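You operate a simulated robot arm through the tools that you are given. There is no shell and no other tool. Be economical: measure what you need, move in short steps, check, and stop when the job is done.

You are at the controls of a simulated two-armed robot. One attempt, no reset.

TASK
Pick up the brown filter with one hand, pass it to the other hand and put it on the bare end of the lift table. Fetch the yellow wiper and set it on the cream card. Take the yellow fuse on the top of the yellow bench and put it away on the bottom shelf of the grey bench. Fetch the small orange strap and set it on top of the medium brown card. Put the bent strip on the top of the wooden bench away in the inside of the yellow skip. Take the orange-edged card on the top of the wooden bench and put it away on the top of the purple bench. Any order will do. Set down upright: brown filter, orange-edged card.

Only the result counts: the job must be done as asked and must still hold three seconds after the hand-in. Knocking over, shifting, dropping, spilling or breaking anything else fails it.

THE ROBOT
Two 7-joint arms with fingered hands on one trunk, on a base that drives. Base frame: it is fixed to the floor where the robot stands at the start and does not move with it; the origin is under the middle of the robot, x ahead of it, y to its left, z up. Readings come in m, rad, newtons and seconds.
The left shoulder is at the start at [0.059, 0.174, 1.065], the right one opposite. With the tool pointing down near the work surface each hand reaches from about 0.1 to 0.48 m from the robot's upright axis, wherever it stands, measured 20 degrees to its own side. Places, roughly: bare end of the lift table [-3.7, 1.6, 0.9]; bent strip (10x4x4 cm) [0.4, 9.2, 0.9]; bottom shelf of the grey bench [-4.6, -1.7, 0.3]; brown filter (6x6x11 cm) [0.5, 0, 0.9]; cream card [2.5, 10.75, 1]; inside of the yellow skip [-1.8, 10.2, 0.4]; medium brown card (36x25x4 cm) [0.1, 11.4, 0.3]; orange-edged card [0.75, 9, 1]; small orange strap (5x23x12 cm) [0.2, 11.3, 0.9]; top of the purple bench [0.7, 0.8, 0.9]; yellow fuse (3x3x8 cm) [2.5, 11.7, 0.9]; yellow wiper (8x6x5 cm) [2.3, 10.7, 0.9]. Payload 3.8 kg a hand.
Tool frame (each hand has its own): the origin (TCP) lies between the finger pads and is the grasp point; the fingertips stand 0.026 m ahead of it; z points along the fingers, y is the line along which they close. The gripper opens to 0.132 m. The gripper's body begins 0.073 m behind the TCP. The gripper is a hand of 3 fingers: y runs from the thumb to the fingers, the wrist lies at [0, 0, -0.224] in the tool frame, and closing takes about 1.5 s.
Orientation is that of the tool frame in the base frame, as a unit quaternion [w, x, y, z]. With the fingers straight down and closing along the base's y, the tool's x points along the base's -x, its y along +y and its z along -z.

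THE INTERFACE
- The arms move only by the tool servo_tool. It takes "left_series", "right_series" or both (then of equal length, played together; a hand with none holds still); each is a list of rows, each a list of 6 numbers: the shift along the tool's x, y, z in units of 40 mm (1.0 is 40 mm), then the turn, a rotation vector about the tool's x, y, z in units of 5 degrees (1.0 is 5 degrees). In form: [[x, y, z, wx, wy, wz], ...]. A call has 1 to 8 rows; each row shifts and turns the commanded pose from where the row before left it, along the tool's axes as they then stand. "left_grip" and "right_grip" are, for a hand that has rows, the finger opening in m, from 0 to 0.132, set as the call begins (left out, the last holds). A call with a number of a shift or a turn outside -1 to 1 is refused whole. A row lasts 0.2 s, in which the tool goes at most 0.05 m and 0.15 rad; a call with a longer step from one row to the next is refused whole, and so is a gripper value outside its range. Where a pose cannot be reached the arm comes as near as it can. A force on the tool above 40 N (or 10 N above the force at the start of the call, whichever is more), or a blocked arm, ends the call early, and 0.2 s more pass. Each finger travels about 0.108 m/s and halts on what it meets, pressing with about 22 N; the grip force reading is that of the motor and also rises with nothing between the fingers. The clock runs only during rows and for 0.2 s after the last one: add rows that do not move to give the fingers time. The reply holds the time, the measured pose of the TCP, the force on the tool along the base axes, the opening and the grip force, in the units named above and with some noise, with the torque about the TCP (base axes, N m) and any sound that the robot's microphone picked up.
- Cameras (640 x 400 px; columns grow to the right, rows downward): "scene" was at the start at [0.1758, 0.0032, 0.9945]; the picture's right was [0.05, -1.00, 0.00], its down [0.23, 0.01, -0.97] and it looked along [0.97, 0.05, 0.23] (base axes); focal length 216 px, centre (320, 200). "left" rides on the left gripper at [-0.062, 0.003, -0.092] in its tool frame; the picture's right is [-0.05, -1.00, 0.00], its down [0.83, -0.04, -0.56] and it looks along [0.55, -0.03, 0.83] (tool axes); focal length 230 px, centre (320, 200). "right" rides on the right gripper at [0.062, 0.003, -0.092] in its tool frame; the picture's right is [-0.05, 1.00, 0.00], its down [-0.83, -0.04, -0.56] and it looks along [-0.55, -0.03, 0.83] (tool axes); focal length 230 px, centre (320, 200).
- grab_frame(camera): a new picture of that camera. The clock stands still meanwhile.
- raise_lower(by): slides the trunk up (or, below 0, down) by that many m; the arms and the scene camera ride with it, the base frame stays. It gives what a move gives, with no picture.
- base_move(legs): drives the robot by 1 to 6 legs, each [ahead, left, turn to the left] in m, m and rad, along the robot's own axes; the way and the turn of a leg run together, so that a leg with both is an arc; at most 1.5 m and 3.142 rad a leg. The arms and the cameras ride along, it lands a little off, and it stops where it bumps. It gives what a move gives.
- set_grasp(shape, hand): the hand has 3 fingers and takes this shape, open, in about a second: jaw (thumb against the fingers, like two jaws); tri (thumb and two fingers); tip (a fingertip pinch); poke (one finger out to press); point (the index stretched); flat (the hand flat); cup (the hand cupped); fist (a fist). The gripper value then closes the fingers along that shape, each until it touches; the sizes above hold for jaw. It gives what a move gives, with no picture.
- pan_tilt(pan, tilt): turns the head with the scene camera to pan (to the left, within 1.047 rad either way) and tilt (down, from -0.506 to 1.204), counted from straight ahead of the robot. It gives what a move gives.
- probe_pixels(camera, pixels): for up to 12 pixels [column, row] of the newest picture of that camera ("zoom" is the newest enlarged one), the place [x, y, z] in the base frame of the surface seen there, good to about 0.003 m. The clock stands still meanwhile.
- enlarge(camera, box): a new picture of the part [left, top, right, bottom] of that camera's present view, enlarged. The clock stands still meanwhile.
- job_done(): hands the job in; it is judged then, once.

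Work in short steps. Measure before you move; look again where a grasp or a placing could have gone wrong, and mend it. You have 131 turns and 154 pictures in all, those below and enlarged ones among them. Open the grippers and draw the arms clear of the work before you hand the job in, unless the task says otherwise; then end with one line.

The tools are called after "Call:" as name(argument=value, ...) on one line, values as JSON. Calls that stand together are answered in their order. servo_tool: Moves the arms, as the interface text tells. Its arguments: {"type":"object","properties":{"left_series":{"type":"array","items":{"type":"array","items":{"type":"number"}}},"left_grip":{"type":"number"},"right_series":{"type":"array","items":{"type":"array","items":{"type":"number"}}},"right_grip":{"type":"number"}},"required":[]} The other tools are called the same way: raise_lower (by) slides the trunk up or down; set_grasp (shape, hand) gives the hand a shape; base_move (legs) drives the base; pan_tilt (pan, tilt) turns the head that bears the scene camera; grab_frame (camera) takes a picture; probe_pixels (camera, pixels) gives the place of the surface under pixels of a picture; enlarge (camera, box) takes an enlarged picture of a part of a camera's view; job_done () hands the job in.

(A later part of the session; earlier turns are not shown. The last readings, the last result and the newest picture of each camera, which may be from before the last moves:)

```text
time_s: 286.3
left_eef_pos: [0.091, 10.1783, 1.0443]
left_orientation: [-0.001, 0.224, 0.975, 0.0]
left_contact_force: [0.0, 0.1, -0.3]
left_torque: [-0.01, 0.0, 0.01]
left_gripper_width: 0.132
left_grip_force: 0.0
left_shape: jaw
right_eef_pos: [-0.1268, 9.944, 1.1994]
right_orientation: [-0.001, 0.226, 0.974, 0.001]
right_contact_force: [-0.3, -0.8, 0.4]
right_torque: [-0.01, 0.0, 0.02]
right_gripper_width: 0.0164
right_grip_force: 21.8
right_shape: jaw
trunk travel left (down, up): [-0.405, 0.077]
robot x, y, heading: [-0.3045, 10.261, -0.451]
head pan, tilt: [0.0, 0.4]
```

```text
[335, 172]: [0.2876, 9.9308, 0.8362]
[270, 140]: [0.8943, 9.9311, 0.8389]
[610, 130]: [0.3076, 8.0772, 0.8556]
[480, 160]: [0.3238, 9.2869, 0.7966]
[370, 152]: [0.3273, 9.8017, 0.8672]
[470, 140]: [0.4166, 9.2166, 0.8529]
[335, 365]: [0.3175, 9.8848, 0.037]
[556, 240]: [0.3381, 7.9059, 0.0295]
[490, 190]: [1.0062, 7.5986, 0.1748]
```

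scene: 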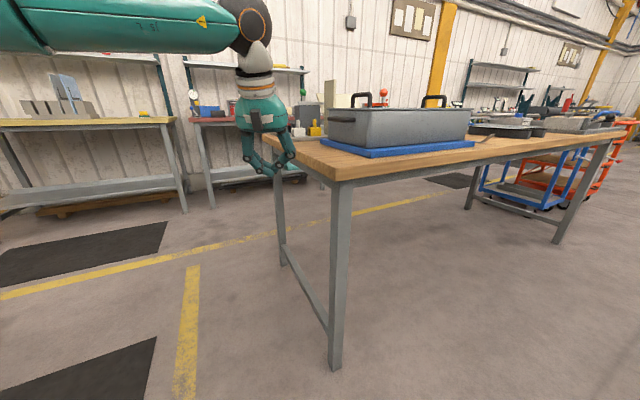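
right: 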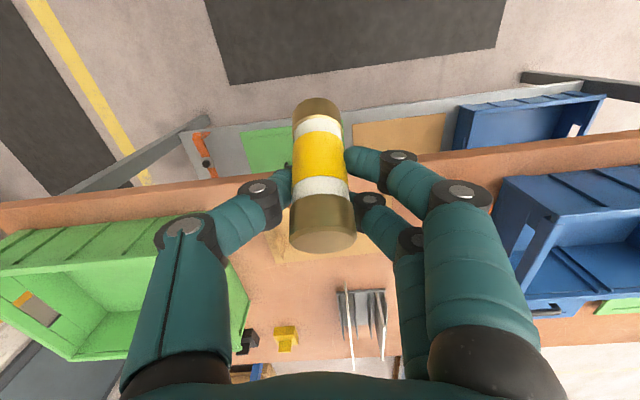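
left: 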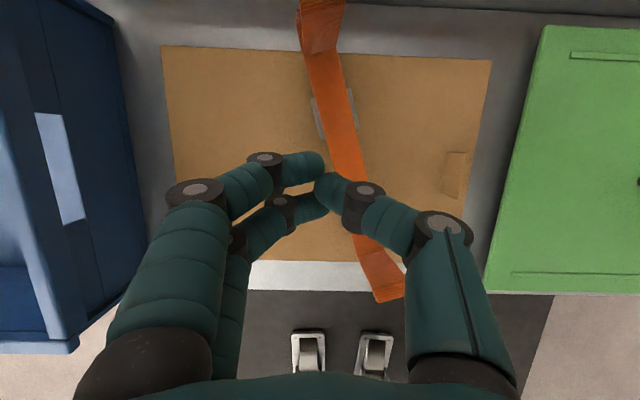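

Bench west edge x≈0.288. Turn to face east and sidestep south to y≈9.15.

Call:
base_move(legs=[[0, 0, 0.455], [0, -1.1, 0]])

Call:
pan_tilt(pan=0, tilt=0.45)

Call:
grab_frame(camera="scene")

Call:
grab_frame(camera="right")

```text
time_s: 297.6
left_eef_pos: [0.0884, 9.2543, 1.0431]
left_orientation: [-0.001, -0.001, 1.0, 0.0]
left_contact_force: [0.3, 1.3, -0.3]
left_torque: [0.0, 0.02, -0.02]
left_gripper_width: 0.1319
left_grip_force: 0.0
left_shape: jaw
right_eef_pos: [-0.0058, 8.9488, 1.1985]
right_orientation: [-0.001, -0.002, 1.0, 0.001]
right_contact_force: [0.1, -0.2, -1.7]
right_torque: [0.01, -0.03, -0.03]
right_gripper_width: 0.0166
right_grip_force: 22.2
right_shape: jaw
trunk travel left (down, up): [-0.405, 0.077]
robot x, y, heading: [-0.3032, 9.1549, 0.003]
head pan, tilt: [0.0, 0.4]
```

```text
time_s: 298.2
left_eef_pos: [0.0881, 9.2536, 1.0427]
left_orientation: [-0.002, -0.002, 1.0, 0.0]
left_contact_force: [0.0, 0.3, 0.5]
left_torque: [-0.02, 0.0, 0.0]
left_gripper_width: 0.132
left_grip_force: 0.2
left_shape: jaw
right_eef_pos: [-0.0036, 8.9474, 1.1989]
right_orientation: [-0.001, -0.002, 1.0, 0.0]
right_contact_force: [-0.7, 0.1, 0.4]
right_torque: [-0.03, -0.01, 0.02]
right_gripper_width: 0.0163
right_grip_force: 22.5
right_shape: jaw
trunk travel left (down, up): [-0.405, 0.077]
robot x, y, heading: [-0.3053, 9.1514, 0.002]
head pan, tilt: [0.0, 0.45]
```

```text
56 pictures are left
```

scene: 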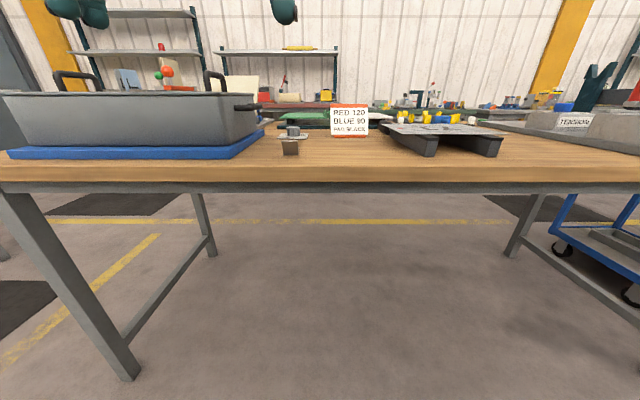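

```text
55 pictures are left
```

right: 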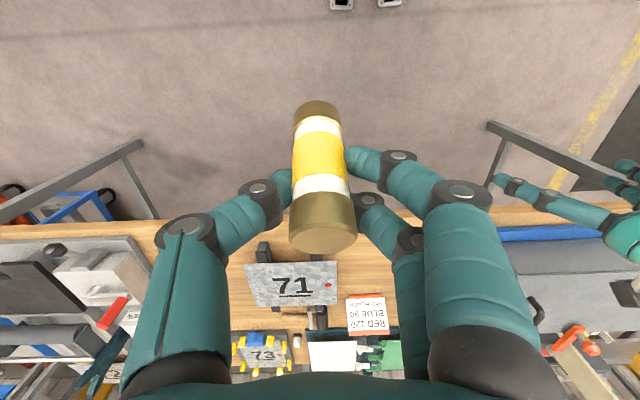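

The orange-edged card ("RED 120…") is at (350,121); the bent strip is likely at (290,143). Enlarge and probe.

Call:
enlarge(camera="scene", box=[240, 80, 400, 180])

Call:
probe_pixels(camera="scene", pixels=[[350, 108], [350, 132], [333, 120], [367, 120], [350, 138], [290, 148], [293, 132], [282, 145], [298, 145], [300, 136], [290, 160], [385, 140]])

```text
4.00 times, centred on (320, 130) of scene
```

zoom: 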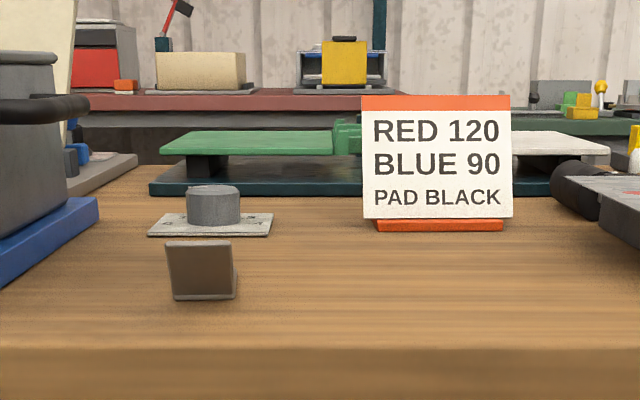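

```text
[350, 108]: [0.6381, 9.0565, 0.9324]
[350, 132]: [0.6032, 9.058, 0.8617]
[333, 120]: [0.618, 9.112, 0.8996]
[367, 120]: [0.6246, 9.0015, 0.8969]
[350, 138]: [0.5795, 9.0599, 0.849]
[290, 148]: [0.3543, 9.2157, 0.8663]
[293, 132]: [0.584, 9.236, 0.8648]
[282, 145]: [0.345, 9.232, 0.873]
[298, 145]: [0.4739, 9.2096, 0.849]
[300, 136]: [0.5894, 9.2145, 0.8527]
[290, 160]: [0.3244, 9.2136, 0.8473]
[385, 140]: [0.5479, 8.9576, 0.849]
```

Call:
enlarge(camera="right", box=[290, 250, 450, 390])

Call:
probe_pixels(camera="right", pixels=[[347, 300], [385, 298], [388, 330], [349, 332], [367, 334], [367, 296], [315, 320], [367, 315], [385, 345]])

```text
2.86 times, centred on (370, 320) of right
```

zoom: 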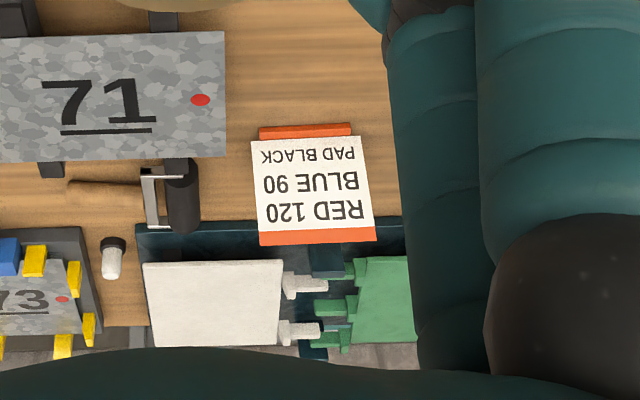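

```text
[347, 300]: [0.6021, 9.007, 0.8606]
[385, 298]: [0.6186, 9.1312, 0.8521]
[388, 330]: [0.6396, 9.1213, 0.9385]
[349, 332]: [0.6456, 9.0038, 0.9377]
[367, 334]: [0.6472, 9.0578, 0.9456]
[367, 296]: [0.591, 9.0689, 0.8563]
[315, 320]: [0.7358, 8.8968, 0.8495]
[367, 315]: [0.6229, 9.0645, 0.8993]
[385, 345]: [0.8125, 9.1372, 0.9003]
```

Need a better look at the bent strip; sidestep left 0.25 so the right-hand camera sees it from above.

Call:
base_move(legs=[[0.0, 0.22, 0]])

Call:
grab_frame(camera="right")

```text
time_s: 300.8
left_eef_pos: [0.0865, 9.4727, 1.0435]
left_orientation: [-0.001, -0.004, 1.0, 0.0]
left_contact_force: [-0.9, -0.5, 0.4]
left_torque: [0.04, -0.04, 0.03]
left_gripper_width: 0.1319
left_grip_force: 0.1
left_shape: jaw
right_eef_pos: [-0.0059, 9.1675, 1.1978]
right_orientation: [-0.001, -0.003, 1.0, 0.001]
right_contact_force: [0.4, 0.8, -0.9]
right_torque: [0.02, 0.01, 0.01]
right_gripper_width: 0.0163
right_grip_force: 21.4
right_shape: jaw
trunk travel left (down, up): [-0.405, 0.077]
robot x, y, heading: [-0.305, 9.3713, 0.006]
head pan, tilt: [0.0, 0.45]
```

```text
52 pictures are left
```

right: 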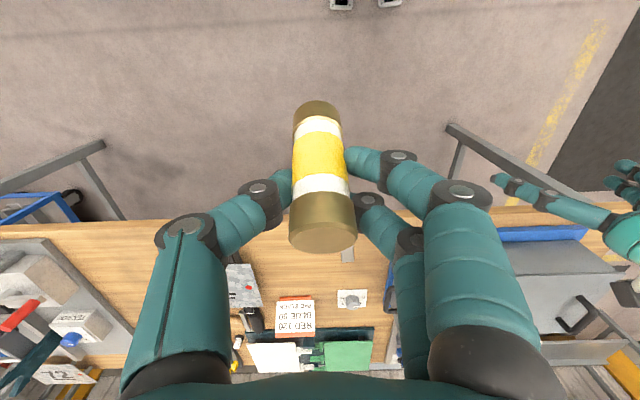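

Call:
enlarge(camera="right", box=[290, 220, 400, 320])

Call:
probe_pixels(camera="right", pixels=[[347, 245], [347, 262], [341, 255], [354, 255], [347, 258], [350, 297], [336, 300], [368, 300]])

```text
4.00 times, centred on (345, 270) of right
```

zoom: 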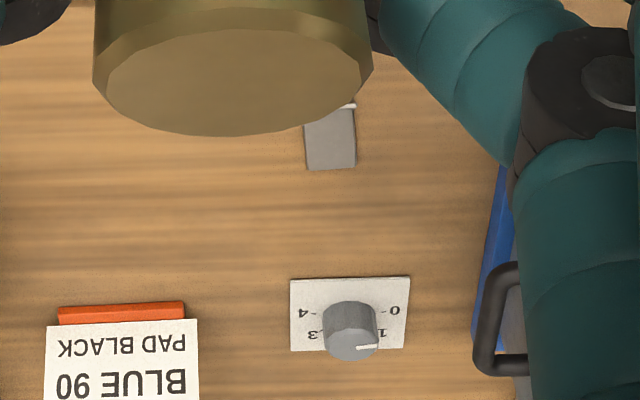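

```text
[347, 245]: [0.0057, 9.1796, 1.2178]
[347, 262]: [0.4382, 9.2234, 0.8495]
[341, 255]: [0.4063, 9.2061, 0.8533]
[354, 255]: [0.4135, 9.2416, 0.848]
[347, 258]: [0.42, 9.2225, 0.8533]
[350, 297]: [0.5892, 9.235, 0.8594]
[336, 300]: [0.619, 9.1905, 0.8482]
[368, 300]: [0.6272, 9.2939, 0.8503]
```

L-shaped strip: upright plate at x≈0.352 (top z 0.885, y 9.203–9.243), flat foot back to x 0.435. Drive in and yaw the left hand 90° to pinch the plate along x.

Call:
base_move(legs=[[0.2, -0.25, 0]])

Call:
servo_tool(left_series=[[0, 0, 0, 0, 0, 1], [0, 0, 0, 0, 0, 1], [0, 0, 0, 0, 0, 1], [0, 0, 0, 0, 0, 1], [0, 0, 0, 0, 0, 1], [0, 0, 0, 0, 0, 1], [0, 0, 0, 0, 0, 1], [0, 0, 0, 0, 0, 1]])

Call:
servo_tool(left_series=[[0, 0, 0, 0, 0, 1], [0, 0, 0, 0, 0, 1], [0, 0, 0, 0, 0, 1], [0, 0, 0, 0, 0, 1], [0, 0, 0, 0, 0, 1], [0, 0, 0, 0, 0, 1], [0, 0, 0, 0, 0, 1], [0, 0, 0, 0, 0, 1]], left_grip=0.07)

Call:
servo_tool(left_series=[[0, 0, 0, 0, 0, 1], [0, 0, 0, 0, 0, 1]])

Call:
grab_frame(camera="left")

```text
time_s: 303.6
left_eef_pos: [0.2915, 9.2154, 1.0436]
left_orientation: [-0.001, -0.001, 1.0, -0.001]
left_contact_force: [0.1, 0.3, -0.6]
left_torque: [0.02, 0.01, -0.01]
left_gripper_width: 0.1318
left_grip_force: 0.2
left_shape: jaw
right_eef_pos: [0.1991, 8.9107, 1.1975]
right_orientation: [-0.002, -0.001, 1.0, 0.001]
right_contact_force: [-0.1, -0.1, -0.9]
right_torque: [0.04, -0.02, 0.02]
right_gripper_width: 0.0164
right_grip_force: 22.0
right_shape: jaw
trunk travel left (down, up): [-0.405, 0.077]
robot x, y, heading: [-0.0978, 9.1181, 0.001]
head pan, tilt: [0.0, 0.45]
```

```text
time_s: 305.4
left_eef_pos: [0.2941, 9.2173, 1.0436]
left_orientation: [-0.001, 0.342, 0.94, 0.0]
left_contact_force: [0.5, 0.0, 0.0]
left_torque: [-0.03, 0.0, -0.02]
left_gripper_width: 0.1319
left_grip_force: 0.1
left_shape: jaw
right_eef_pos: [0.1983, 8.9103, 1.1971]
right_orientation: [-0.001, -0.001, 1.0, 0.001]
right_contact_force: [-0.1, 0.0, -0.8]
right_torque: [-0.01, -0.02, 0.01]
right_gripper_width: 0.0163
right_grip_force: 22.6
right_shape: jaw
trunk travel left (down, up): [-0.405, 0.077]
robot x, y, heading: [-0.1002, 9.1131, 0.004]
head pan, tilt: [0.0, 0.45]
```

```text
time_s: 307.2
left_eef_pos: [0.2929, 9.2169, 1.0443]
left_orientation: [0.0, 0.642, 0.766, 0.0]
left_contact_force: [-0.2, 0.1, 0.0]
left_torque: [-0.02, 0.01, 0.0]
left_gripper_width: 0.0706
left_grip_force: 0.1
left_shape: jaw
right_eef_pos: [0.1987, 8.9108, 1.1982]
right_orientation: [-0.001, -0.001, 1.0, 0.001]
right_contact_force: [0.1, 0.0, 0.1]
right_torque: [-0.05, -0.03, 0.0]
right_gripper_width: 0.0163
right_grip_force: 21.7
right_shape: jaw
trunk travel left (down, up): [-0.405, 0.077]
robot x, y, heading: [-0.0961, 9.1167, -0.003]
head pan, tilt: [0.0, 0.45]
```

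```text
time_s: 307.8
left_eef_pos: [0.2923, 9.2153, 1.0442]
left_orientation: [-0.001, 0.707, 0.707, 0.0]
left_contact_force: [-0.2, 0.2, -0.5]
left_torque: [-0.03, 0.0, 0.01]
left_gripper_width: 0.0707
left_grip_force: 0.0
left_shape: jaw
right_eef_pos: [0.1987, 8.9107, 1.1978]
right_orientation: [-0.002, -0.001, 1.0, 0.001]
right_contact_force: [0.1, 0.3, -0.5]
right_torque: [-0.02, -0.04, -0.01]
right_gripper_width: 0.0165
right_grip_force: 21.9
right_shape: jaw
trunk travel left (down, up): [-0.405, 0.077]
robot x, y, heading: [-0.0989, 9.1147, -0.001]
head pan, tilt: [0.0, 0.45]
```

```text
50 pictures are left
```

left: 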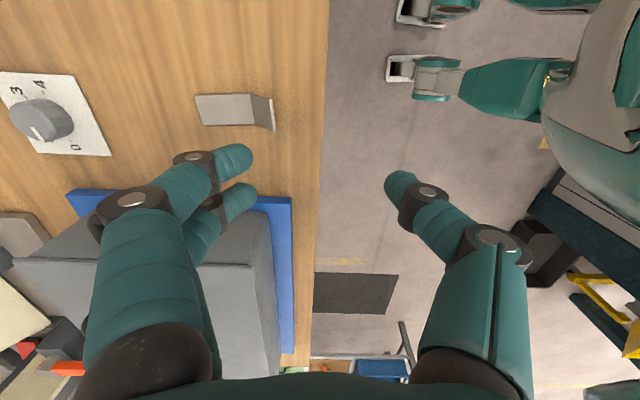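

Call:
probe_pixels(camera="left", pixels=[[262, 97], [270, 128], [264, 110], [200, 97], [205, 124], [230, 108], [250, 215], [290, 200], [230, 240], [70, 200]])

```text
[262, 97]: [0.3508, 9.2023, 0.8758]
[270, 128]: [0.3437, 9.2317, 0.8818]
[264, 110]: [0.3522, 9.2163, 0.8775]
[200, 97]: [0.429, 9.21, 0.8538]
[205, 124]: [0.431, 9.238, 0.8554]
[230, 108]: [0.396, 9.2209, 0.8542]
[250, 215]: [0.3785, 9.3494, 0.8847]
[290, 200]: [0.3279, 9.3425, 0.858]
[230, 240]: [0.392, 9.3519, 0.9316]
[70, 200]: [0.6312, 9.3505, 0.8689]
```

Plate centre (0.350, 9.219). Move over and descend to TCP z≈0.882.

Call:
servo_tool(left_series=[[0.05, 0.72, 0, 0, 0, 0], [0.05, 0.72, 0, 0, 0, 0], [0, 0, 1, 0, 0, 0], [0, 0, 1, 0, 0, 0], [0, 0, 1, 0, 0, 0], [0, 0, 0.95, 0, 0, 0], [0, 0, 0, 0, 0, 0]])

Call:
grab_frame(camera="left")

```text
time_s: 309.4
left_eef_pos: [0.3515, 9.2216, 0.8848]
left_orientation: [0.0, 0.707, 0.708, -0.001]
left_contact_force: [0.4, 0.2, 0.3]
left_torque: [-0.01, 0.01, 0.0]
left_gripper_width: 0.0704
left_grip_force: 0.1
left_shape: jaw
right_eef_pos: [0.1986, 8.9095, 1.1979]
right_orientation: [-0.002, -0.001, 1.0, 0.0]
right_contact_force: [-0.5, -0.3, -0.9]
right_torque: [-0.01, 0.0, 0.01]
right_gripper_width: 0.0166
right_grip_force: 22.0
right_shape: jaw
trunk travel left (down, up): [-0.405, 0.077]
robot x, y, heading: [-0.1, 9.1163, -0.0]
head pan, tilt: [0.0, 0.45]
```

```text
49 pictures are left
```

left: 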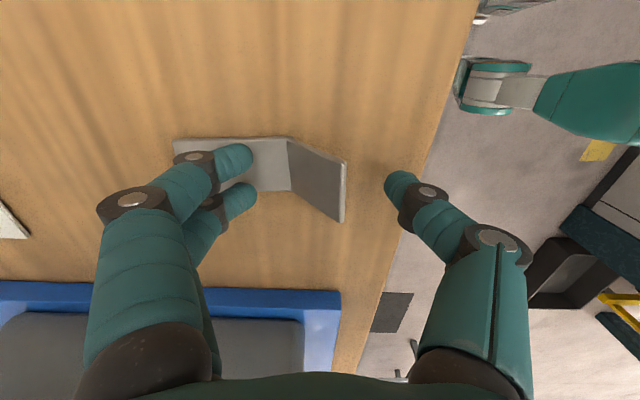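

Plate is between thumb and fingers. Close and lift.

Call:
servo_tool(left_series=[[0, 0, 0.08, 0, 0, 0], [0, 0, 0, 0, 0, 0], [0, 0, 0, 0, 0, 0], [0, 0, 0, 0, 0, 0], [0, 0, 0, 0, 0, 0], [0, 0, 0, 0, 0, 0]], left_grip=0)

Call:
servo_tool(left_series=[[0, 0, -0.8, 0, 0, 0], [0, 0, -0.8, 0, 0, 0], [0, 0, -0.8, 0, 0, 0], [0, 0, -0.8, 0, 0, 0], [0, 0, 0, 0, 0, 0]])

Call:
grab_frame(camera="left")

```text
time_s: 310.8
left_eef_pos: [0.3513, 9.2215, 0.8838]
left_orientation: [0.0, 0.707, 0.707, 0.0]
left_contact_force: [3.5, 1.5, 12.5]
left_torque: [-0.08, -1.09, 0.13]
left_gripper_width: 0.0147
left_grip_force: 21.7
left_shape: jaw
right_eef_pos: [0.1977, 8.9103, 1.1984]
right_orientation: [0.0, -0.001, 1.0, 0.001]
right_contact_force: [0.0, 0.5, -0.9]
right_torque: [-0.02, -0.02, -0.04]
right_gripper_width: 0.0165
right_grip_force: 21.4
right_shape: jaw
trunk travel left (down, up): [-0.405, 0.077]
robot x, y, heading: [-0.0988, 9.1149, 0.002]
head pan, tilt: [0.0, 0.45]
```

```text
time_s: 312.0
left_eef_pos: [0.3517, 9.2192, 1.0077]
left_orientation: [-0.001, 0.706, 0.708, -0.001]
left_contact_force: [0.7, -0.3, -0.6]
left_torque: [0.0, -0.01, 0.02]
left_gripper_width: 0.0115
left_grip_force: 22.1
left_shape: jaw
right_eef_pos: [0.1982, 8.9109, 1.1983]
right_orientation: [-0.001, 0.0, 1.0, 0.002]
right_contact_force: [0.5, 0.7, -0.3]
right_torque: [0.03, -0.01, 0.02]
right_gripper_width: 0.0164
right_grip_force: 22.4
right_shape: jaw
trunk travel left (down, up): [-0.405, 0.077]
robot x, y, heading: [-0.0999, 9.1145, -0.002]
head pan, tilt: [0.0, 0.45]
```

```text
48 pictures are left
```

left: 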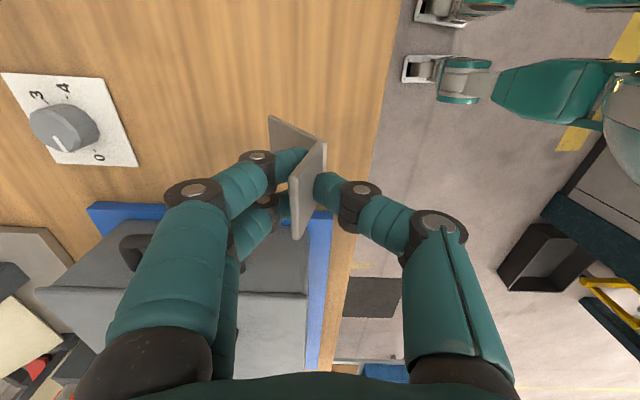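

Strip held. Back off 0.25, go north 0.6, turn toward the skip (west-northwest) and look.

Call:
base_move(legs=[[-0.25, 0.0, 0], [0, 0.75, 0], [0, 0, 2.6]])

Call:
pan_tilt(pan=0, tilt=0.5)

Call:
grab_frame(camera="scene")

```text
time_s: 326.4
left_eef_pos: [-0.7735, 10.0425, 1.0079]
left_orientation: [0.001, -0.46, 0.888, -0.001]
left_contact_force: [0.1, 0.0, -0.5]
left_torque: [-0.02, -0.01, -0.02]
left_gripper_width: 0.0111
left_grip_force: 22.0
left_shape: jaw
right_eef_pos: [-0.4691, 10.2064, 1.1991]
right_orientation: [0.001, 0.953, -0.303, 0.001]
right_contact_force: [-0.9, -0.3, -0.5]
right_torque: [0.02, 0.0, 0.02]
right_gripper_width: 0.0162
right_grip_force: 22.0
right_shape: jaw
trunk travel left (down, up): [-0.405, 0.077]
robot x, y, heading: [-0.3432, 9.8644, 2.527]
head pan, tilt: [0.0, 0.45]
```

```text
time_s: 327.1
left_eef_pos: [-0.7736, 10.0424, 1.0102]
left_orientation: [0.0, -0.461, 0.888, -0.002]
left_contact_force: [0.0, -0.5, -0.5]
left_torque: [-0.02, -0.01, 0.02]
left_gripper_width: 0.0114
left_grip_force: 22.0
left_shape: jaw
right_eef_pos: [-0.4698, 10.2062, 1.1985]
right_orientation: [0.001, 0.953, -0.302, 0.0]
right_contact_force: [-0.4, -0.4, 0.0]
right_torque: [-0.01, -0.02, -0.02]
right_gripper_width: 0.0162
right_grip_force: 22.4
right_shape: jaw
trunk travel left (down, up): [-0.405, 0.077]
robot x, y, heading: [-0.3423, 9.8692, 2.527]
head pan, tilt: [0.0, 0.499]
```

```text
47 pictures are left
```

scene: 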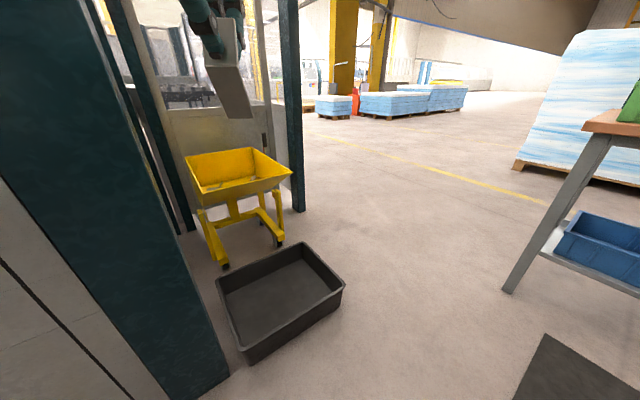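

Call:
probe_pixels(camera="scene", pixels=[[238, 178], [186, 157], [205, 195], [290, 172], [262, 150], [245, 345], [342, 287], [300, 248], [275, 245], [225, 265], [220, 370], [300, 205]])

```text
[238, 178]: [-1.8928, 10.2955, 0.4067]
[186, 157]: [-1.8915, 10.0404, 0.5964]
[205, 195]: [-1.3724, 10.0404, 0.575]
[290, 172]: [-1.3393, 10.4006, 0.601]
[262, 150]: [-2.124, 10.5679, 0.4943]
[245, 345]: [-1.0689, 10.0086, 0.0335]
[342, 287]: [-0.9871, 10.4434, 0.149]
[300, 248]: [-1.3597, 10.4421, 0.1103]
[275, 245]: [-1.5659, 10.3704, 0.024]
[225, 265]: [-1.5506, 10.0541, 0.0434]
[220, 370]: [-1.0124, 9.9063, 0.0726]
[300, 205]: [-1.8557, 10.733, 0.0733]
```

Skip rim z≈0.60, x −1.34..−2.0, y 10.04..10.42; floor tray in front blocks the east side. I'll turn here and approach from the north-east: robot to ≈(−1.33,10.85) heading −1.98.

Call:
base_move(legs=[[0, 0, 1.78], [-0.86, -0.48, 0], [0.34, -0.8, 0]])

Call:
pan_tilt(pan=0, tilt=0.8)

Call:
grab_frame(camera="scene")

```text
time_s: 342.9
left_eef_pos: [-1.3621, 10.3759, 1.0101]
left_orientation: [0.001, 0.98, -0.198, -0.006]
left_contact_force: [0.2, 0.9, -2.2]
left_torque: [0.02, -0.02, -0.02]
left_gripper_width: 0.0108
left_grip_force: 21.8
left_shape: jaw
right_eef_pos: [-1.5837, 10.6379, 1.202]
right_orientation: [-0.004, 0.832, 0.555, -0.003]
right_contact_force: [0.0, -0.3, -0.6]
right_torque: [0.01, 0.0, -0.03]
right_gripper_width: 0.016
right_grip_force: 21.9
right_shape: jaw
trunk travel left (down, up): [-0.405, 0.077]
robot x, y, heading: [-1.2937, 10.8322, -1.97]
head pan, tilt: [0.0, 0.499]
stopped in leg 3: the robot was blocked; the commanded pose is now the measured one
```

```text
time_s: 343.7
left_eef_pos: [-1.3626, 10.3768, 1.0102]
left_orientation: [0.001, 0.98, -0.197, -0.006]
left_contact_force: [0.3, -0.1, -0.2]
left_torque: [0.02, 0.01, 0.01]
left_gripper_width: 0.0106
left_grip_force: 22.0
left_shape: jaw
right_eef_pos: [-1.5834, 10.6367, 1.2027]
right_orientation: [-0.004, 0.832, 0.555, -0.004]
right_contact_force: [0.5, -0.2, -1.4]
right_torque: [0.0, 0.0, 0.0]
right_gripper_width: 0.016
right_grip_force: 21.6
right_shape: jaw
trunk travel left (down, up): [-0.405, 0.077]
robot x, y, heading: [-1.294, 10.8322, -1.973]
head pan, tilt: [0.0, 0.799]
```

```text
46 pictures are left
```

scene: 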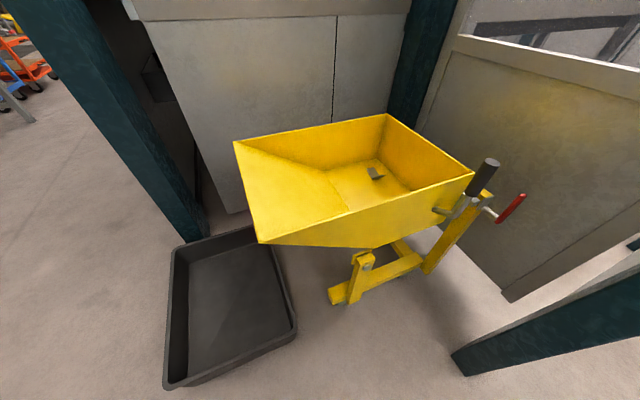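

A dark piece lies in the skip at (375,173) — check whether the strip is still in the hand.

Call:
grab_frame(camera="left")

Call:
enlarge(camera="scene", box=[220, 100, 540, 280])

Call:
probe_pixels(camera="scene", pixels=[[375, 174], [350, 185], [235, 143], [258, 243], [388, 114], [470, 173], [300, 200], [360, 212], [485, 165], [520, 200], [460, 360], [410, 160]])

```text
45 pictures are left
```

left: 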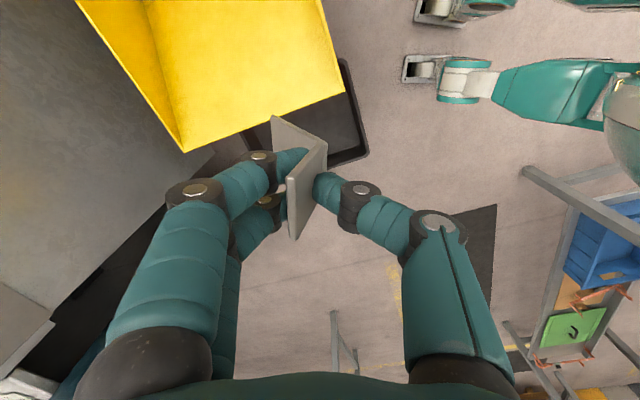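

```text
2.00 times, centred on (380, 190) of scene
```

zoom: 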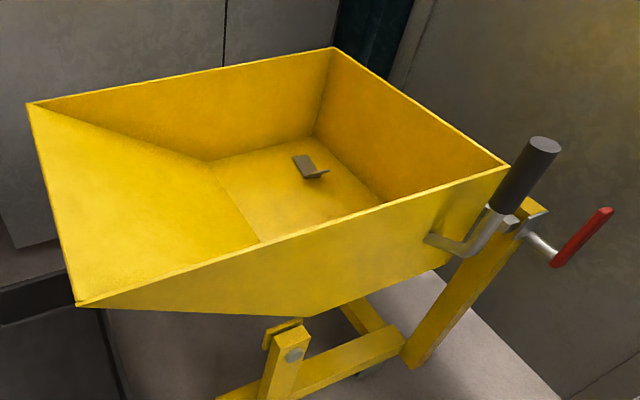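

```text
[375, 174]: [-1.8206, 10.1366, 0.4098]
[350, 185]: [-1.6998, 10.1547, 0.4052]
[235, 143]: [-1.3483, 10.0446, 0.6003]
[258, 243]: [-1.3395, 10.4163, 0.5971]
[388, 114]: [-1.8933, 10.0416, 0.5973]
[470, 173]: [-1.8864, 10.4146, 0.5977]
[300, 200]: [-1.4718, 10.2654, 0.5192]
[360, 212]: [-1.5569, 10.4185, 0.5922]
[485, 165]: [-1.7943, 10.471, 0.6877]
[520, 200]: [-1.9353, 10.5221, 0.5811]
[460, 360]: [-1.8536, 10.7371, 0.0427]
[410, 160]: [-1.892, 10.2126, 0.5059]
```

Ours is still in hand (another strip is already in the skip). Turn −0.25 to bring the hand over the skip and lower the trunk 0.25, then reach inside.

Call:
base_move(legs=[[0, 0.02, -0.25]])

Call:
raise_lower(by=-0.22)

Call:
grab_frame(camera="scene")

```text
time_s: 345.0
left_eef_pos: [-1.4693, 10.3994, 1.008]
left_orientation: [-0.002, 0.948, -0.318, 0.0]
left_contact_force: [0.2, -0.5, -0.6]
left_torque: [0.0, -0.03, -0.02]
left_gripper_width: 0.0109
left_grip_force: 22.1
left_shape: jaw
right_eef_pos: [-1.6227, 10.7058, 1.1985]
right_orientation: [0.0, 0.895, 0.445, 0.003]
right_contact_force: [-0.3, -0.8, -0.9]
right_torque: [-0.01, 0.0, 0.01]
right_gripper_width: 0.016
right_grip_force: 22.4
right_shape: jaw
trunk travel left (down, up): [-0.405, 0.077]
robot x, y, heading: [-1.2785, 10.8192, -2.219]
head pan, tilt: [0.0, 0.799]
```

```text
time_s: 347.3
left_eef_pos: [-1.471, 10.4003, 0.7884]
left_orientation: [-0.001, 0.948, -0.318, 0.0]
left_contact_force: [0.5, 0.0, -0.9]
left_torque: [0.04, 0.0, 0.04]
left_gripper_width: 0.0107
left_grip_force: 22.5
left_shape: jaw
right_eef_pos: [-1.6236, 10.7078, 0.9777]
right_orientation: [0.0, 0.896, 0.445, 0.003]
right_contact_force: [0.5, -0.7, -0.3]
right_torque: [0.0, 0.0, -0.01]
right_gripper_width: 0.0161
right_grip_force: 21.4
right_shape: jaw
trunk travel left (down, up): [-0.185, 0.297]
robot x, y, heading: [-1.2782, 10.8248, -2.219]
head pan, tilt: [0.0, 0.799]
```

```text
43 pictures are left
```

scene: 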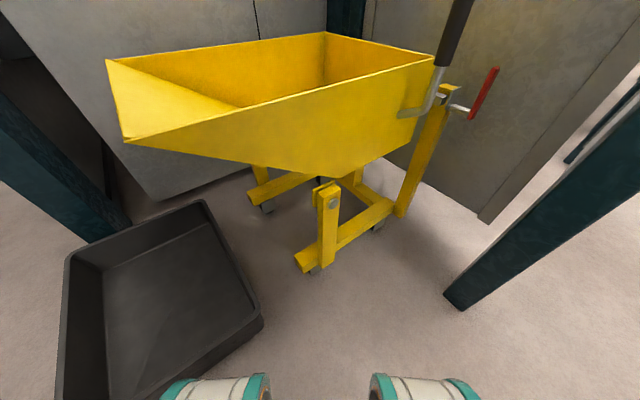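

Call:
servo_tool(left_series=[[0.114, 0.97, 0, 0, 0, 0], [0.114, 0.97, 0, 0, 0, 0], [0.114, 0.97, 0, 0, 0, 0], [0.114, 0.97, 0, 0, 0, 0], [0.114, 0.97, 0, 0, 0, 0], [0, 0, 0.9, 0, 0, 0], [0, 0, 0.9, 0, 0, 0]])

Call:
grab_frame(camera="scene")

```text
time_s: 348.9
left_eef_pos: [-1.5666, 10.2289, 0.7156]
left_orientation: [-0.001, 0.948, -0.319, 0.0]
left_contact_force: [0.6, 1.5, -1.2]
left_torque: [-0.01, -0.01, 0.01]
left_gripper_width: 0.0106
left_grip_force: 22.4
left_shape: jaw
right_eef_pos: [-1.6232, 10.7075, 0.9773]
right_orientation: [-0.001, 0.895, 0.445, 0.003]
right_contact_force: [0.2, -0.2, -0.1]
right_torque: [0.0, -0.03, 0.0]
right_gripper_width: 0.0161
right_grip_force: 22.1
right_shape: jaw
trunk travel left (down, up): [-0.185, 0.297]
robot x, y, heading: [-1.2775, 10.8195, -2.216]
head pan, tilt: [0.0, 0.799]
```

```text
42 pictures are left
```

scene: 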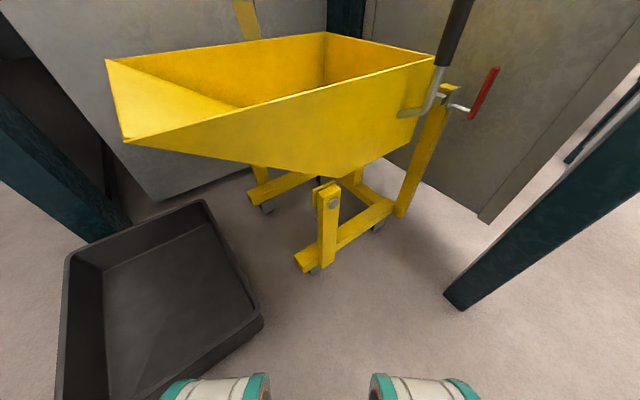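

Over the skip interior. Descend 0.11 and release.

Call:
servo_tool(left_series=[[0, 0, 0.9, 0, 0, 0], [0, 0, 0.9, 0, 0, 0], [0, 0, 0.9, 0, 0, 0]])

Call:
servo_tool(left_series=[[0, 0, 0, 0, 0, 0], [0, 0, 0, 0, 0, 0], [0, 0, 0, 0, 0, 0], [0, 0, 0, 0, 0, 0], [0, 0, -1, 0, 0, 0], [0, 0, -1, 0, 0, 0], [0, 0, -1, 0, 0, 0], [0, 0, -1, 0, 0, 0]], left_grip=0.09)

Call:
raise_lower(by=0.25)

Call:
grab_frame(camera="scene")

Call:
grab_frame(camera="left")

```text
time_s: 349.7
left_eef_pos: [-1.5695, 10.2316, 0.6093]
left_orientation: [0.0, 0.948, -0.318, 0.0]
left_contact_force: [0.8, -0.6, -0.8]
left_torque: [0.03, 0.0, 0.01]
left_gripper_width: 0.0107
left_grip_force: 21.9
left_shape: jaw
right_eef_pos: [-1.6234, 10.7076, 0.9776]
right_orientation: [-0.002, 0.895, 0.446, 0.004]
right_contact_force: [-0.3, 1.0, -0.4]
right_torque: [-0.01, 0.02, 0.01]
right_gripper_width: 0.016
right_grip_force: 22.1
right_shape: jaw
trunk travel left (down, up): [-0.185, 0.297]
robot x, y, heading: [-1.2809, 10.8202, -2.221]
head pan, tilt: [0.0, 0.799]
```

```text
time_s: 351.5
left_eef_pos: [-1.5687, 10.2288, 0.7672]
left_orientation: [0.0, 0.948, -0.318, 0.0]
left_contact_force: [-0.4, 0.3, -0.2]
left_torque: [0.0, -0.01, -0.02]
left_gripper_width: 0.0898
left_grip_force: 0.1
left_shape: jaw
right_eef_pos: [-1.6229, 10.7071, 0.9775]
right_orientation: [0.0, 0.895, 0.446, 0.003]
right_contact_force: [0.2, 0.4, -0.2]
right_torque: [0.01, -0.01, 0.0]
right_gripper_width: 0.016
right_grip_force: 21.8
right_shape: jaw
trunk travel left (down, up): [-0.185, 0.297]
robot x, y, heading: [-1.2781, 10.8227, -2.22]
head pan, tilt: [0.0, 0.799]
```

```text
time_s: 354.1
left_eef_pos: [-1.5684, 10.2297, 1.0153]
left_orientation: [-0.002, 0.948, -0.318, 0.0]
left_contact_force: [-0.2, -0.4, 0.2]
left_torque: [0.01, -0.04, 0.01]
left_gripper_width: 0.0899
left_grip_force: 0.2
left_shape: jaw
right_eef_pos: [-1.6235, 10.7057, 1.2275]
right_orientation: [-0.001, 0.896, 0.445, 0.004]
right_contact_force: [0.1, 0.2, -0.2]
right_torque: [-0.02, -0.04, -0.04]
right_gripper_width: 0.0159
right_grip_force: 21.5
right_shape: jaw
trunk travel left (down, up): [-0.435, 0.047]
robot x, y, heading: [-1.2801, 10.8261, -2.22]
head pan, tilt: [0.0, 0.799]
```

```text
41 pictures are left
```

scene: 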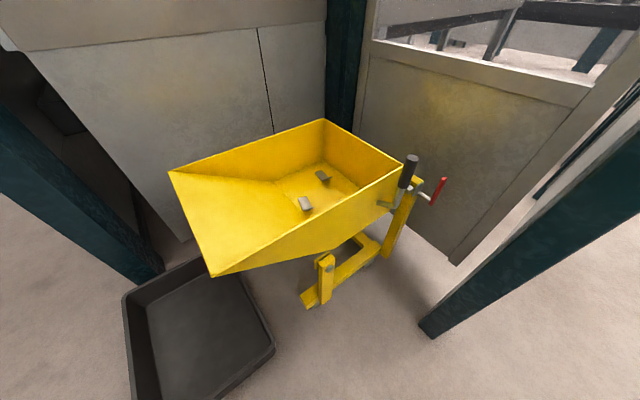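

```text
40 pictures are left
```

left: 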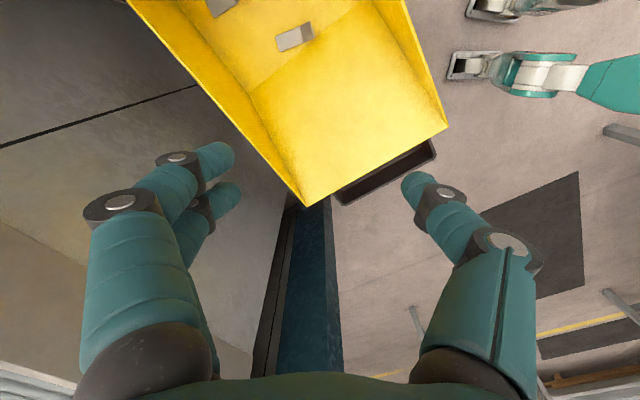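

The strip is in the skip. Pull the left hand back, start its re-orientation (combined un-yaw and 60° forward tilt), then drive around to the wooden bench's west side.

Call:
servo_tool(left_series=[[0, -0.9, 0, 0, 0, 0], [0, -0.9, 0, 0, 0, 0], [0, -0.9, 0, 0, 0, 0], [0, -0.9, 0, 0, 0, 0], [0, -0.6, 0, 0, 0, 0]], left_grip=0.132)

Call:
base_move(legs=[[-0.25, 0, 0], [-0.31, 0.61, 0], [0, 0, 2.22], [0.12, -1.0, 0], [0, -0.92, 0]])

Call:
servo_tool(left_series=[[0, 0, 0, -0.55, -0.55, -0.952], [0, 0, 0, -0.55, -0.55, -0.952], [0, 0, 0, -0.55, -0.55, -0.952], [0, 0, 0, -0.55, -0.55, -0.952], [0, 0, 0, -0.55, -0.55, -0.952], [0, 0, 0, -0.55, -0.55, -0.952], [0, 0, 0, -0.55, -0.55, -0.952], [0, 0, 0, -0.55, -0.55, -0.952]])

```text
time_s: 355.3
left_eef_pos: [-1.4688, 10.3667, 1.0187]
left_orientation: [-0.001, 0.948, -0.319, 0.0]
left_contact_force: [0.3, 0.5, -0.1]
left_torque: [0.01, 0.02, 0.0]
left_gripper_width: 0.1317
left_grip_force: 0.2
left_shape: jaw
right_eef_pos: [-1.6236, 10.7066, 1.2276]
right_orientation: [-0.001, 0.895, 0.446, 0.003]
right_contact_force: [-0.4, -0.4, -0.2]
right_torque: [0.0, -0.03, 0.0]
right_gripper_width: 0.016
right_grip_force: 21.6
right_shape: jaw
trunk travel left (down, up): [-0.435, 0.047]
robot x, y, heading: [-1.28, 10.8221, -2.222]
head pan, tilt: [0.0, 0.799]
```

```text
time_s: 384.6
left_eef_pos: [0.2402, 9.1508, 1.0195]
left_orientation: [-0.002, 0.678, 0.735, -0.001]
left_contact_force: [0.1, -0.1, 0.6]
left_torque: [0.01, 0.02, 0.0]
left_gripper_width: 0.1318
left_grip_force: 0.0
left_shape: jaw
right_eef_pos: [0.0881, 8.809, 1.227]
right_orientation: [-0.003, -0.041, 0.999, 0.001]
right_contact_force: [-0.3, -0.2, -0.5]
right_torque: [0.0, 0.0, 0.01]
right_gripper_width: 0.0159
right_grip_force: 21.7
right_shape: jaw
trunk travel left (down, up): [-0.435, 0.047]
robot x, y, heading: [-0.2255, 8.9883, 0.083]
head pan, tilt: [0.0, 0.799]
```

```text
time_s: 386.4
left_eef_pos: [0.2406, 9.1513, 1.0185]
left_orientation: [0.262, 0.378, 0.888, 0.011]
left_contact_force: [-0.5, -0.3, 0.2]
left_torque: [-0.01, 0.01, 0.05]
left_gripper_width: 0.1321
left_grip_force: 0.1
left_shape: jaw
right_eef_pos: [0.0891, 8.8077, 1.2283]
right_orientation: [-0.003, -0.042, 0.999, 0.001]
right_contact_force: [0.1, -0.3, -0.1]
right_torque: [0.03, 0.01, -0.01]
right_gripper_width: 0.0158
right_grip_force: 21.9
right_shape: jaw
trunk travel left (down, up): [-0.435, 0.047]
robot x, y, heading: [-0.2269, 8.9879, 0.085]
head pan, tilt: [0.0, 0.799]
```

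Finish the rotation and align the base (heading 0, x≈−0.06, y≈8.94).

Call:
base_move(legs=[[0.16, -0.06, -0.085]])

Call:
servo_tool(left_series=[[0, 0, 0, -0.55, -0.55, -0.952], [0, 0, 0, -0.55, -0.55, -0.952], [0, 0, 0, -0.55, -0.55, -0.952], [0, 0, 0, -0.55, -0.55, -0.952], [0, 0, 0, -0.55, -0.55, -0.952], [0, 0, 0, -0.55, -0.55, -0.952], [0, 0, 0, -0.55, -0.55, -0.952], [0, 0, 0, -0.55, -0.55, -0.952]])

Call:
servo_tool(left_series=[[0, 0, 0, -0.55, -0.55, -0.952]])

Call:
pan_tilt(pan=0.1, tilt=0.4)

Call:
grab_frame(camera="scene")

Call:
grab_frame(camera="left")

```text
time_s: 387.9
left_eef_pos: [0.4158, 9.0564, 1.0189]
left_orientation: [0.262, 0.418, 0.87, -0.002]
left_contact_force: [0.4, 0.2, -0.1]
left_torque: [0.0, 0.03, -0.01]
left_gripper_width: 0.1319
left_grip_force: 0.0
left_shape: jaw
right_eef_pos: [0.2359, 8.7288, 1.2276]
right_orientation: [-0.003, 0.002, 1.0, 0.002]
right_contact_force: [-0.2, -0.1, 0.1]
right_torque: [0.02, 0.01, 0.02]
right_gripper_width: 0.016
right_grip_force: 22.1
right_shape: jaw
trunk travel left (down, up): [-0.435, 0.047]
robot x, y, heading: [-0.063, 8.9334, -0.007]
head pan, tilt: [0.0, 0.799]
```

```text
time_s: 389.7
left_eef_pos: [0.4171, 9.0564, 1.0185]
left_orientation: [0.478, 0.049, 0.877, -0.001]
left_contact_force: [0.1, 0.2, -0.9]
left_torque: [-0.01, 0.02, -0.05]
left_gripper_width: 0.1317
left_grip_force: 0.1
left_shape: jaw
right_eef_pos: [0.2356, 8.7277, 1.2272]
right_orientation: [-0.002, 0.002, 1.0, 0.001]
right_contact_force: [0.2, 1.1, -1.1]
right_torque: [-0.04, -0.01, 0.03]
right_gripper_width: 0.016
right_grip_force: 21.8
right_shape: jaw
trunk travel left (down, up): [-0.435, 0.047]
robot x, y, heading: [-0.0648, 8.9337, -0.008]
head pan, tilt: [0.0, 0.799]
```

```text
time_s: 390.1
left_eef_pos: [0.416, 9.0561, 1.0185]
left_orientation: [0.499, 0.002, 0.866, -0.001]
left_contact_force: [-0.6, 0.9, 0.7]
left_torque: [0.0, -0.01, 0.01]
left_gripper_width: 0.1318
left_grip_force: 0.1
left_shape: jaw
right_eef_pos: [0.2364, 8.7276, 1.2277]
right_orientation: [-0.002, 0.002, 1.0, 0.0]
right_contact_force: [-0.2, 0.8, -0.7]
right_torque: [0.01, -0.01, -0.01]
right_gripper_width: 0.0158
right_grip_force: 21.9
right_shape: jaw
trunk travel left (down, up): [-0.435, 0.047]
robot x, y, heading: [-0.0618, 8.9341, -0.002]
head pan, tilt: [0.0, 0.799]
```

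```text
time_s: 390.9
left_eef_pos: [0.416, 9.0553, 1.0181]
left_orientation: [0.499, 0.003, 0.867, -0.001]
left_contact_force: [1.0, -0.6, -0.2]
left_torque: [0.01, 0.02, 0.0]
left_gripper_width: 0.132
left_grip_force: 0.0
left_shape: jaw
right_eef_pos: [0.235, 8.7288, 1.2279]
right_orientation: [-0.002, 0.002, 1.0, 0.001]
right_contact_force: [-0.6, 0.3, -0.6]
right_torque: [-0.02, 0.02, 0.0]
right_gripper_width: 0.0157
right_grip_force: 21.9
right_shape: jaw
trunk travel left (down, up): [-0.435, 0.047]
robot x, y, heading: [-0.0646, 8.9338, -0.004]
head pan, tilt: [0.099, 0.4]
```

```text
39 pictures are left
```

scene: 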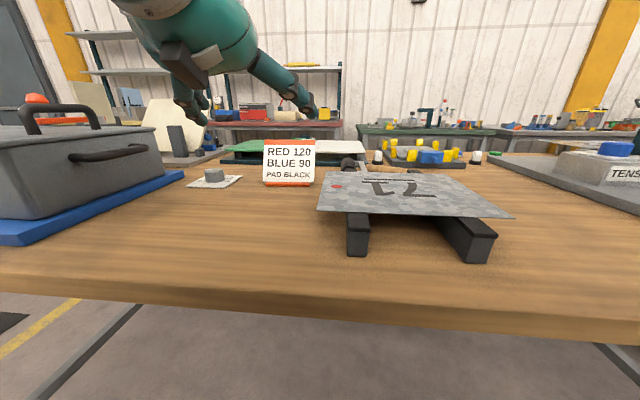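

```text
38 pictures are left
```

left: 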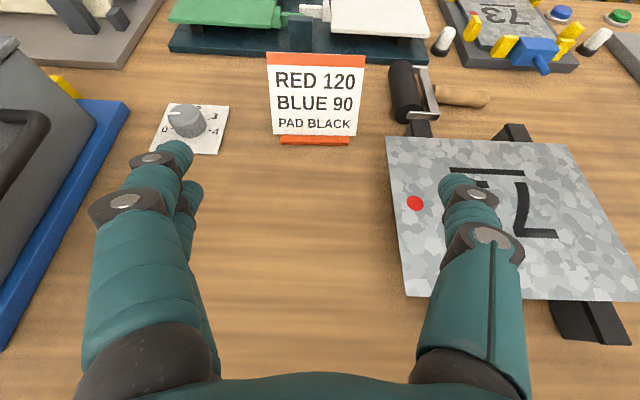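

Clear view of the card. Measure its corners and the roller/plate next to it.

Call:
probe_pixels(camera="left", pixels=[[268, 70], [362, 70], [274, 130], [356, 132], [315, 57], [315, 100], [315, 143], [402, 115], [392, 145], [400, 90], [200, 125], [345, 143]])

```text
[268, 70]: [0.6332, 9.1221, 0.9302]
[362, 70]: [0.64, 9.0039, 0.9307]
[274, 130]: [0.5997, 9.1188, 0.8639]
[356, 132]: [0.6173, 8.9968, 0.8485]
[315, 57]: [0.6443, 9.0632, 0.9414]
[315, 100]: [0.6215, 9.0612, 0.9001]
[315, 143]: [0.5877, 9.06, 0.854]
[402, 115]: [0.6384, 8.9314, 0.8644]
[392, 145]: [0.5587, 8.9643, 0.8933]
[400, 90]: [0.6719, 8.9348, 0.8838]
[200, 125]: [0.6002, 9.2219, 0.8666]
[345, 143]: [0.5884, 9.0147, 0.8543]
```

Card: y 9.003–9.122 (centre 9.0625), so ~6 mm play each side. Advance 0.17 along the tool and check centring.

Call:
servo_tool(left_series=[[-0.03, 0.035, 0.85, 0, 0, 0], [-0.03, 0.035, 0.85, 0, 0, 0], [-0.03, 0.035, 0.85, 0, 0, 0], [-0.03, 0.035, 0.85, 0, 0, 0], [-0.03, 0.035, 0.85, 0, 0, 0]])

Call:
grab_frame(camera="left")

```text
time_s: 392.1
left_eef_pos: [0.5663, 9.0641, 0.9366]
left_orientation: [0.5, 0.002, 0.866, -0.001]
left_contact_force: [-0.9, -0.2, -0.5]
left_torque: [-0.01, 0.01, -0.01]
left_gripper_width: 0.1318
left_grip_force: 0.0
left_shape: jaw
right_eef_pos: [0.2358, 8.7287, 1.2272]
right_orientation: [-0.003, 0.002, 1.0, 0.001]
right_contact_force: [-0.4, -1.0, -0.4]
right_torque: [-0.01, 0.01, -0.01]
right_gripper_width: 0.0158
right_grip_force: 22.5
right_shape: jaw
trunk travel left (down, up): [-0.435, 0.047]
robot x, y, heading: [-0.0657, 8.9327, -0.006]
head pan, tilt: [0.099, 0.4]
```

```text
37 pictures are left
```

left: 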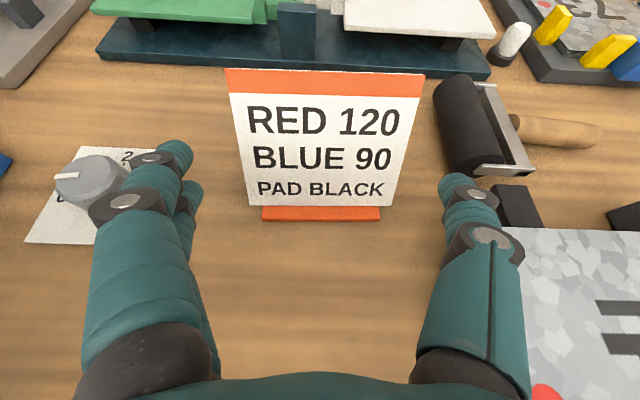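

Well centred. Advance the remaining 0.063 and close.

Call:
servo_tool(left_series=[[0, -0.02, 0.8, 0, 0, 0], [0, -0.02, 0.78, 0, 0, 0]])

Call:
servo_tool(left_series=[[0, 0, 0, 0, 0, 0], [0, 0, 0, 0, 0, 0], [0, 0, 0, 0, 0, 0], [0, 0, 0, 0, 0, 0], [0, 0, 0, 0, 0, 0]], left_grip=0.05)

Call:
grab_frame(camera="left")

```text
time_s: 392.8
left_eef_pos: [0.621, 9.06, 0.908]
left_orientation: [0.499, 0.002, 0.866, -0.001]
left_contact_force: [0.7, 0.5, 0.0]
left_torque: [-0.02, -0.02, 0.01]
left_gripper_width: 0.1319
left_grip_force: 0.0
left_shape: jaw
right_eef_pos: [0.2348, 8.7277, 1.2275]
right_orientation: [-0.004, 0.002, 1.0, 0.001]
right_contact_force: [0.2, -0.7, -1.1]
right_torque: [0.0, 0.0, 0.05]
right_gripper_width: 0.0159
right_grip_force: 22.0
right_shape: jaw
trunk travel left (down, up): [-0.435, 0.047]
robot x, y, heading: [-0.0633, 8.9351, -0.005]
head pan, tilt: [0.099, 0.4]
```

```text
time_s: 393.9
left_eef_pos: [0.621, 9.0596, 0.9083]
left_orientation: [0.499, 0.002, 0.867, -0.002]
left_contact_force: [-0.5, -0.1, -0.7]
left_torque: [-0.02, 0.01, 0.02]
left_gripper_width: 0.1092
left_grip_force: 22.1
left_shape: jaw
right_eef_pos: [0.2357, 8.7289, 1.2285]
right_orientation: [-0.002, 0.002, 1.0, 0.001]
right_contact_force: [-0.6, -0.8, -0.1]
right_torque: [0.02, -0.01, 0.04]
right_gripper_width: 0.016
right_grip_force: 22.6
right_shape: jaw
trunk travel left (down, up): [-0.435, 0.047]
robot x, y, heading: [-0.0606, 8.9355, -0.006]
head pan, tilt: [0.099, 0.4]
```

```text
36 pictures are left
```

left: 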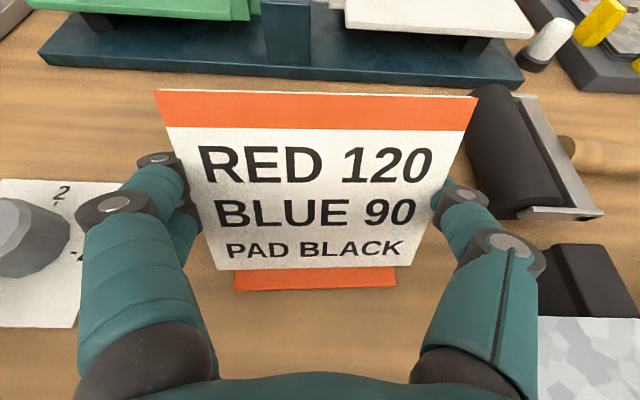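

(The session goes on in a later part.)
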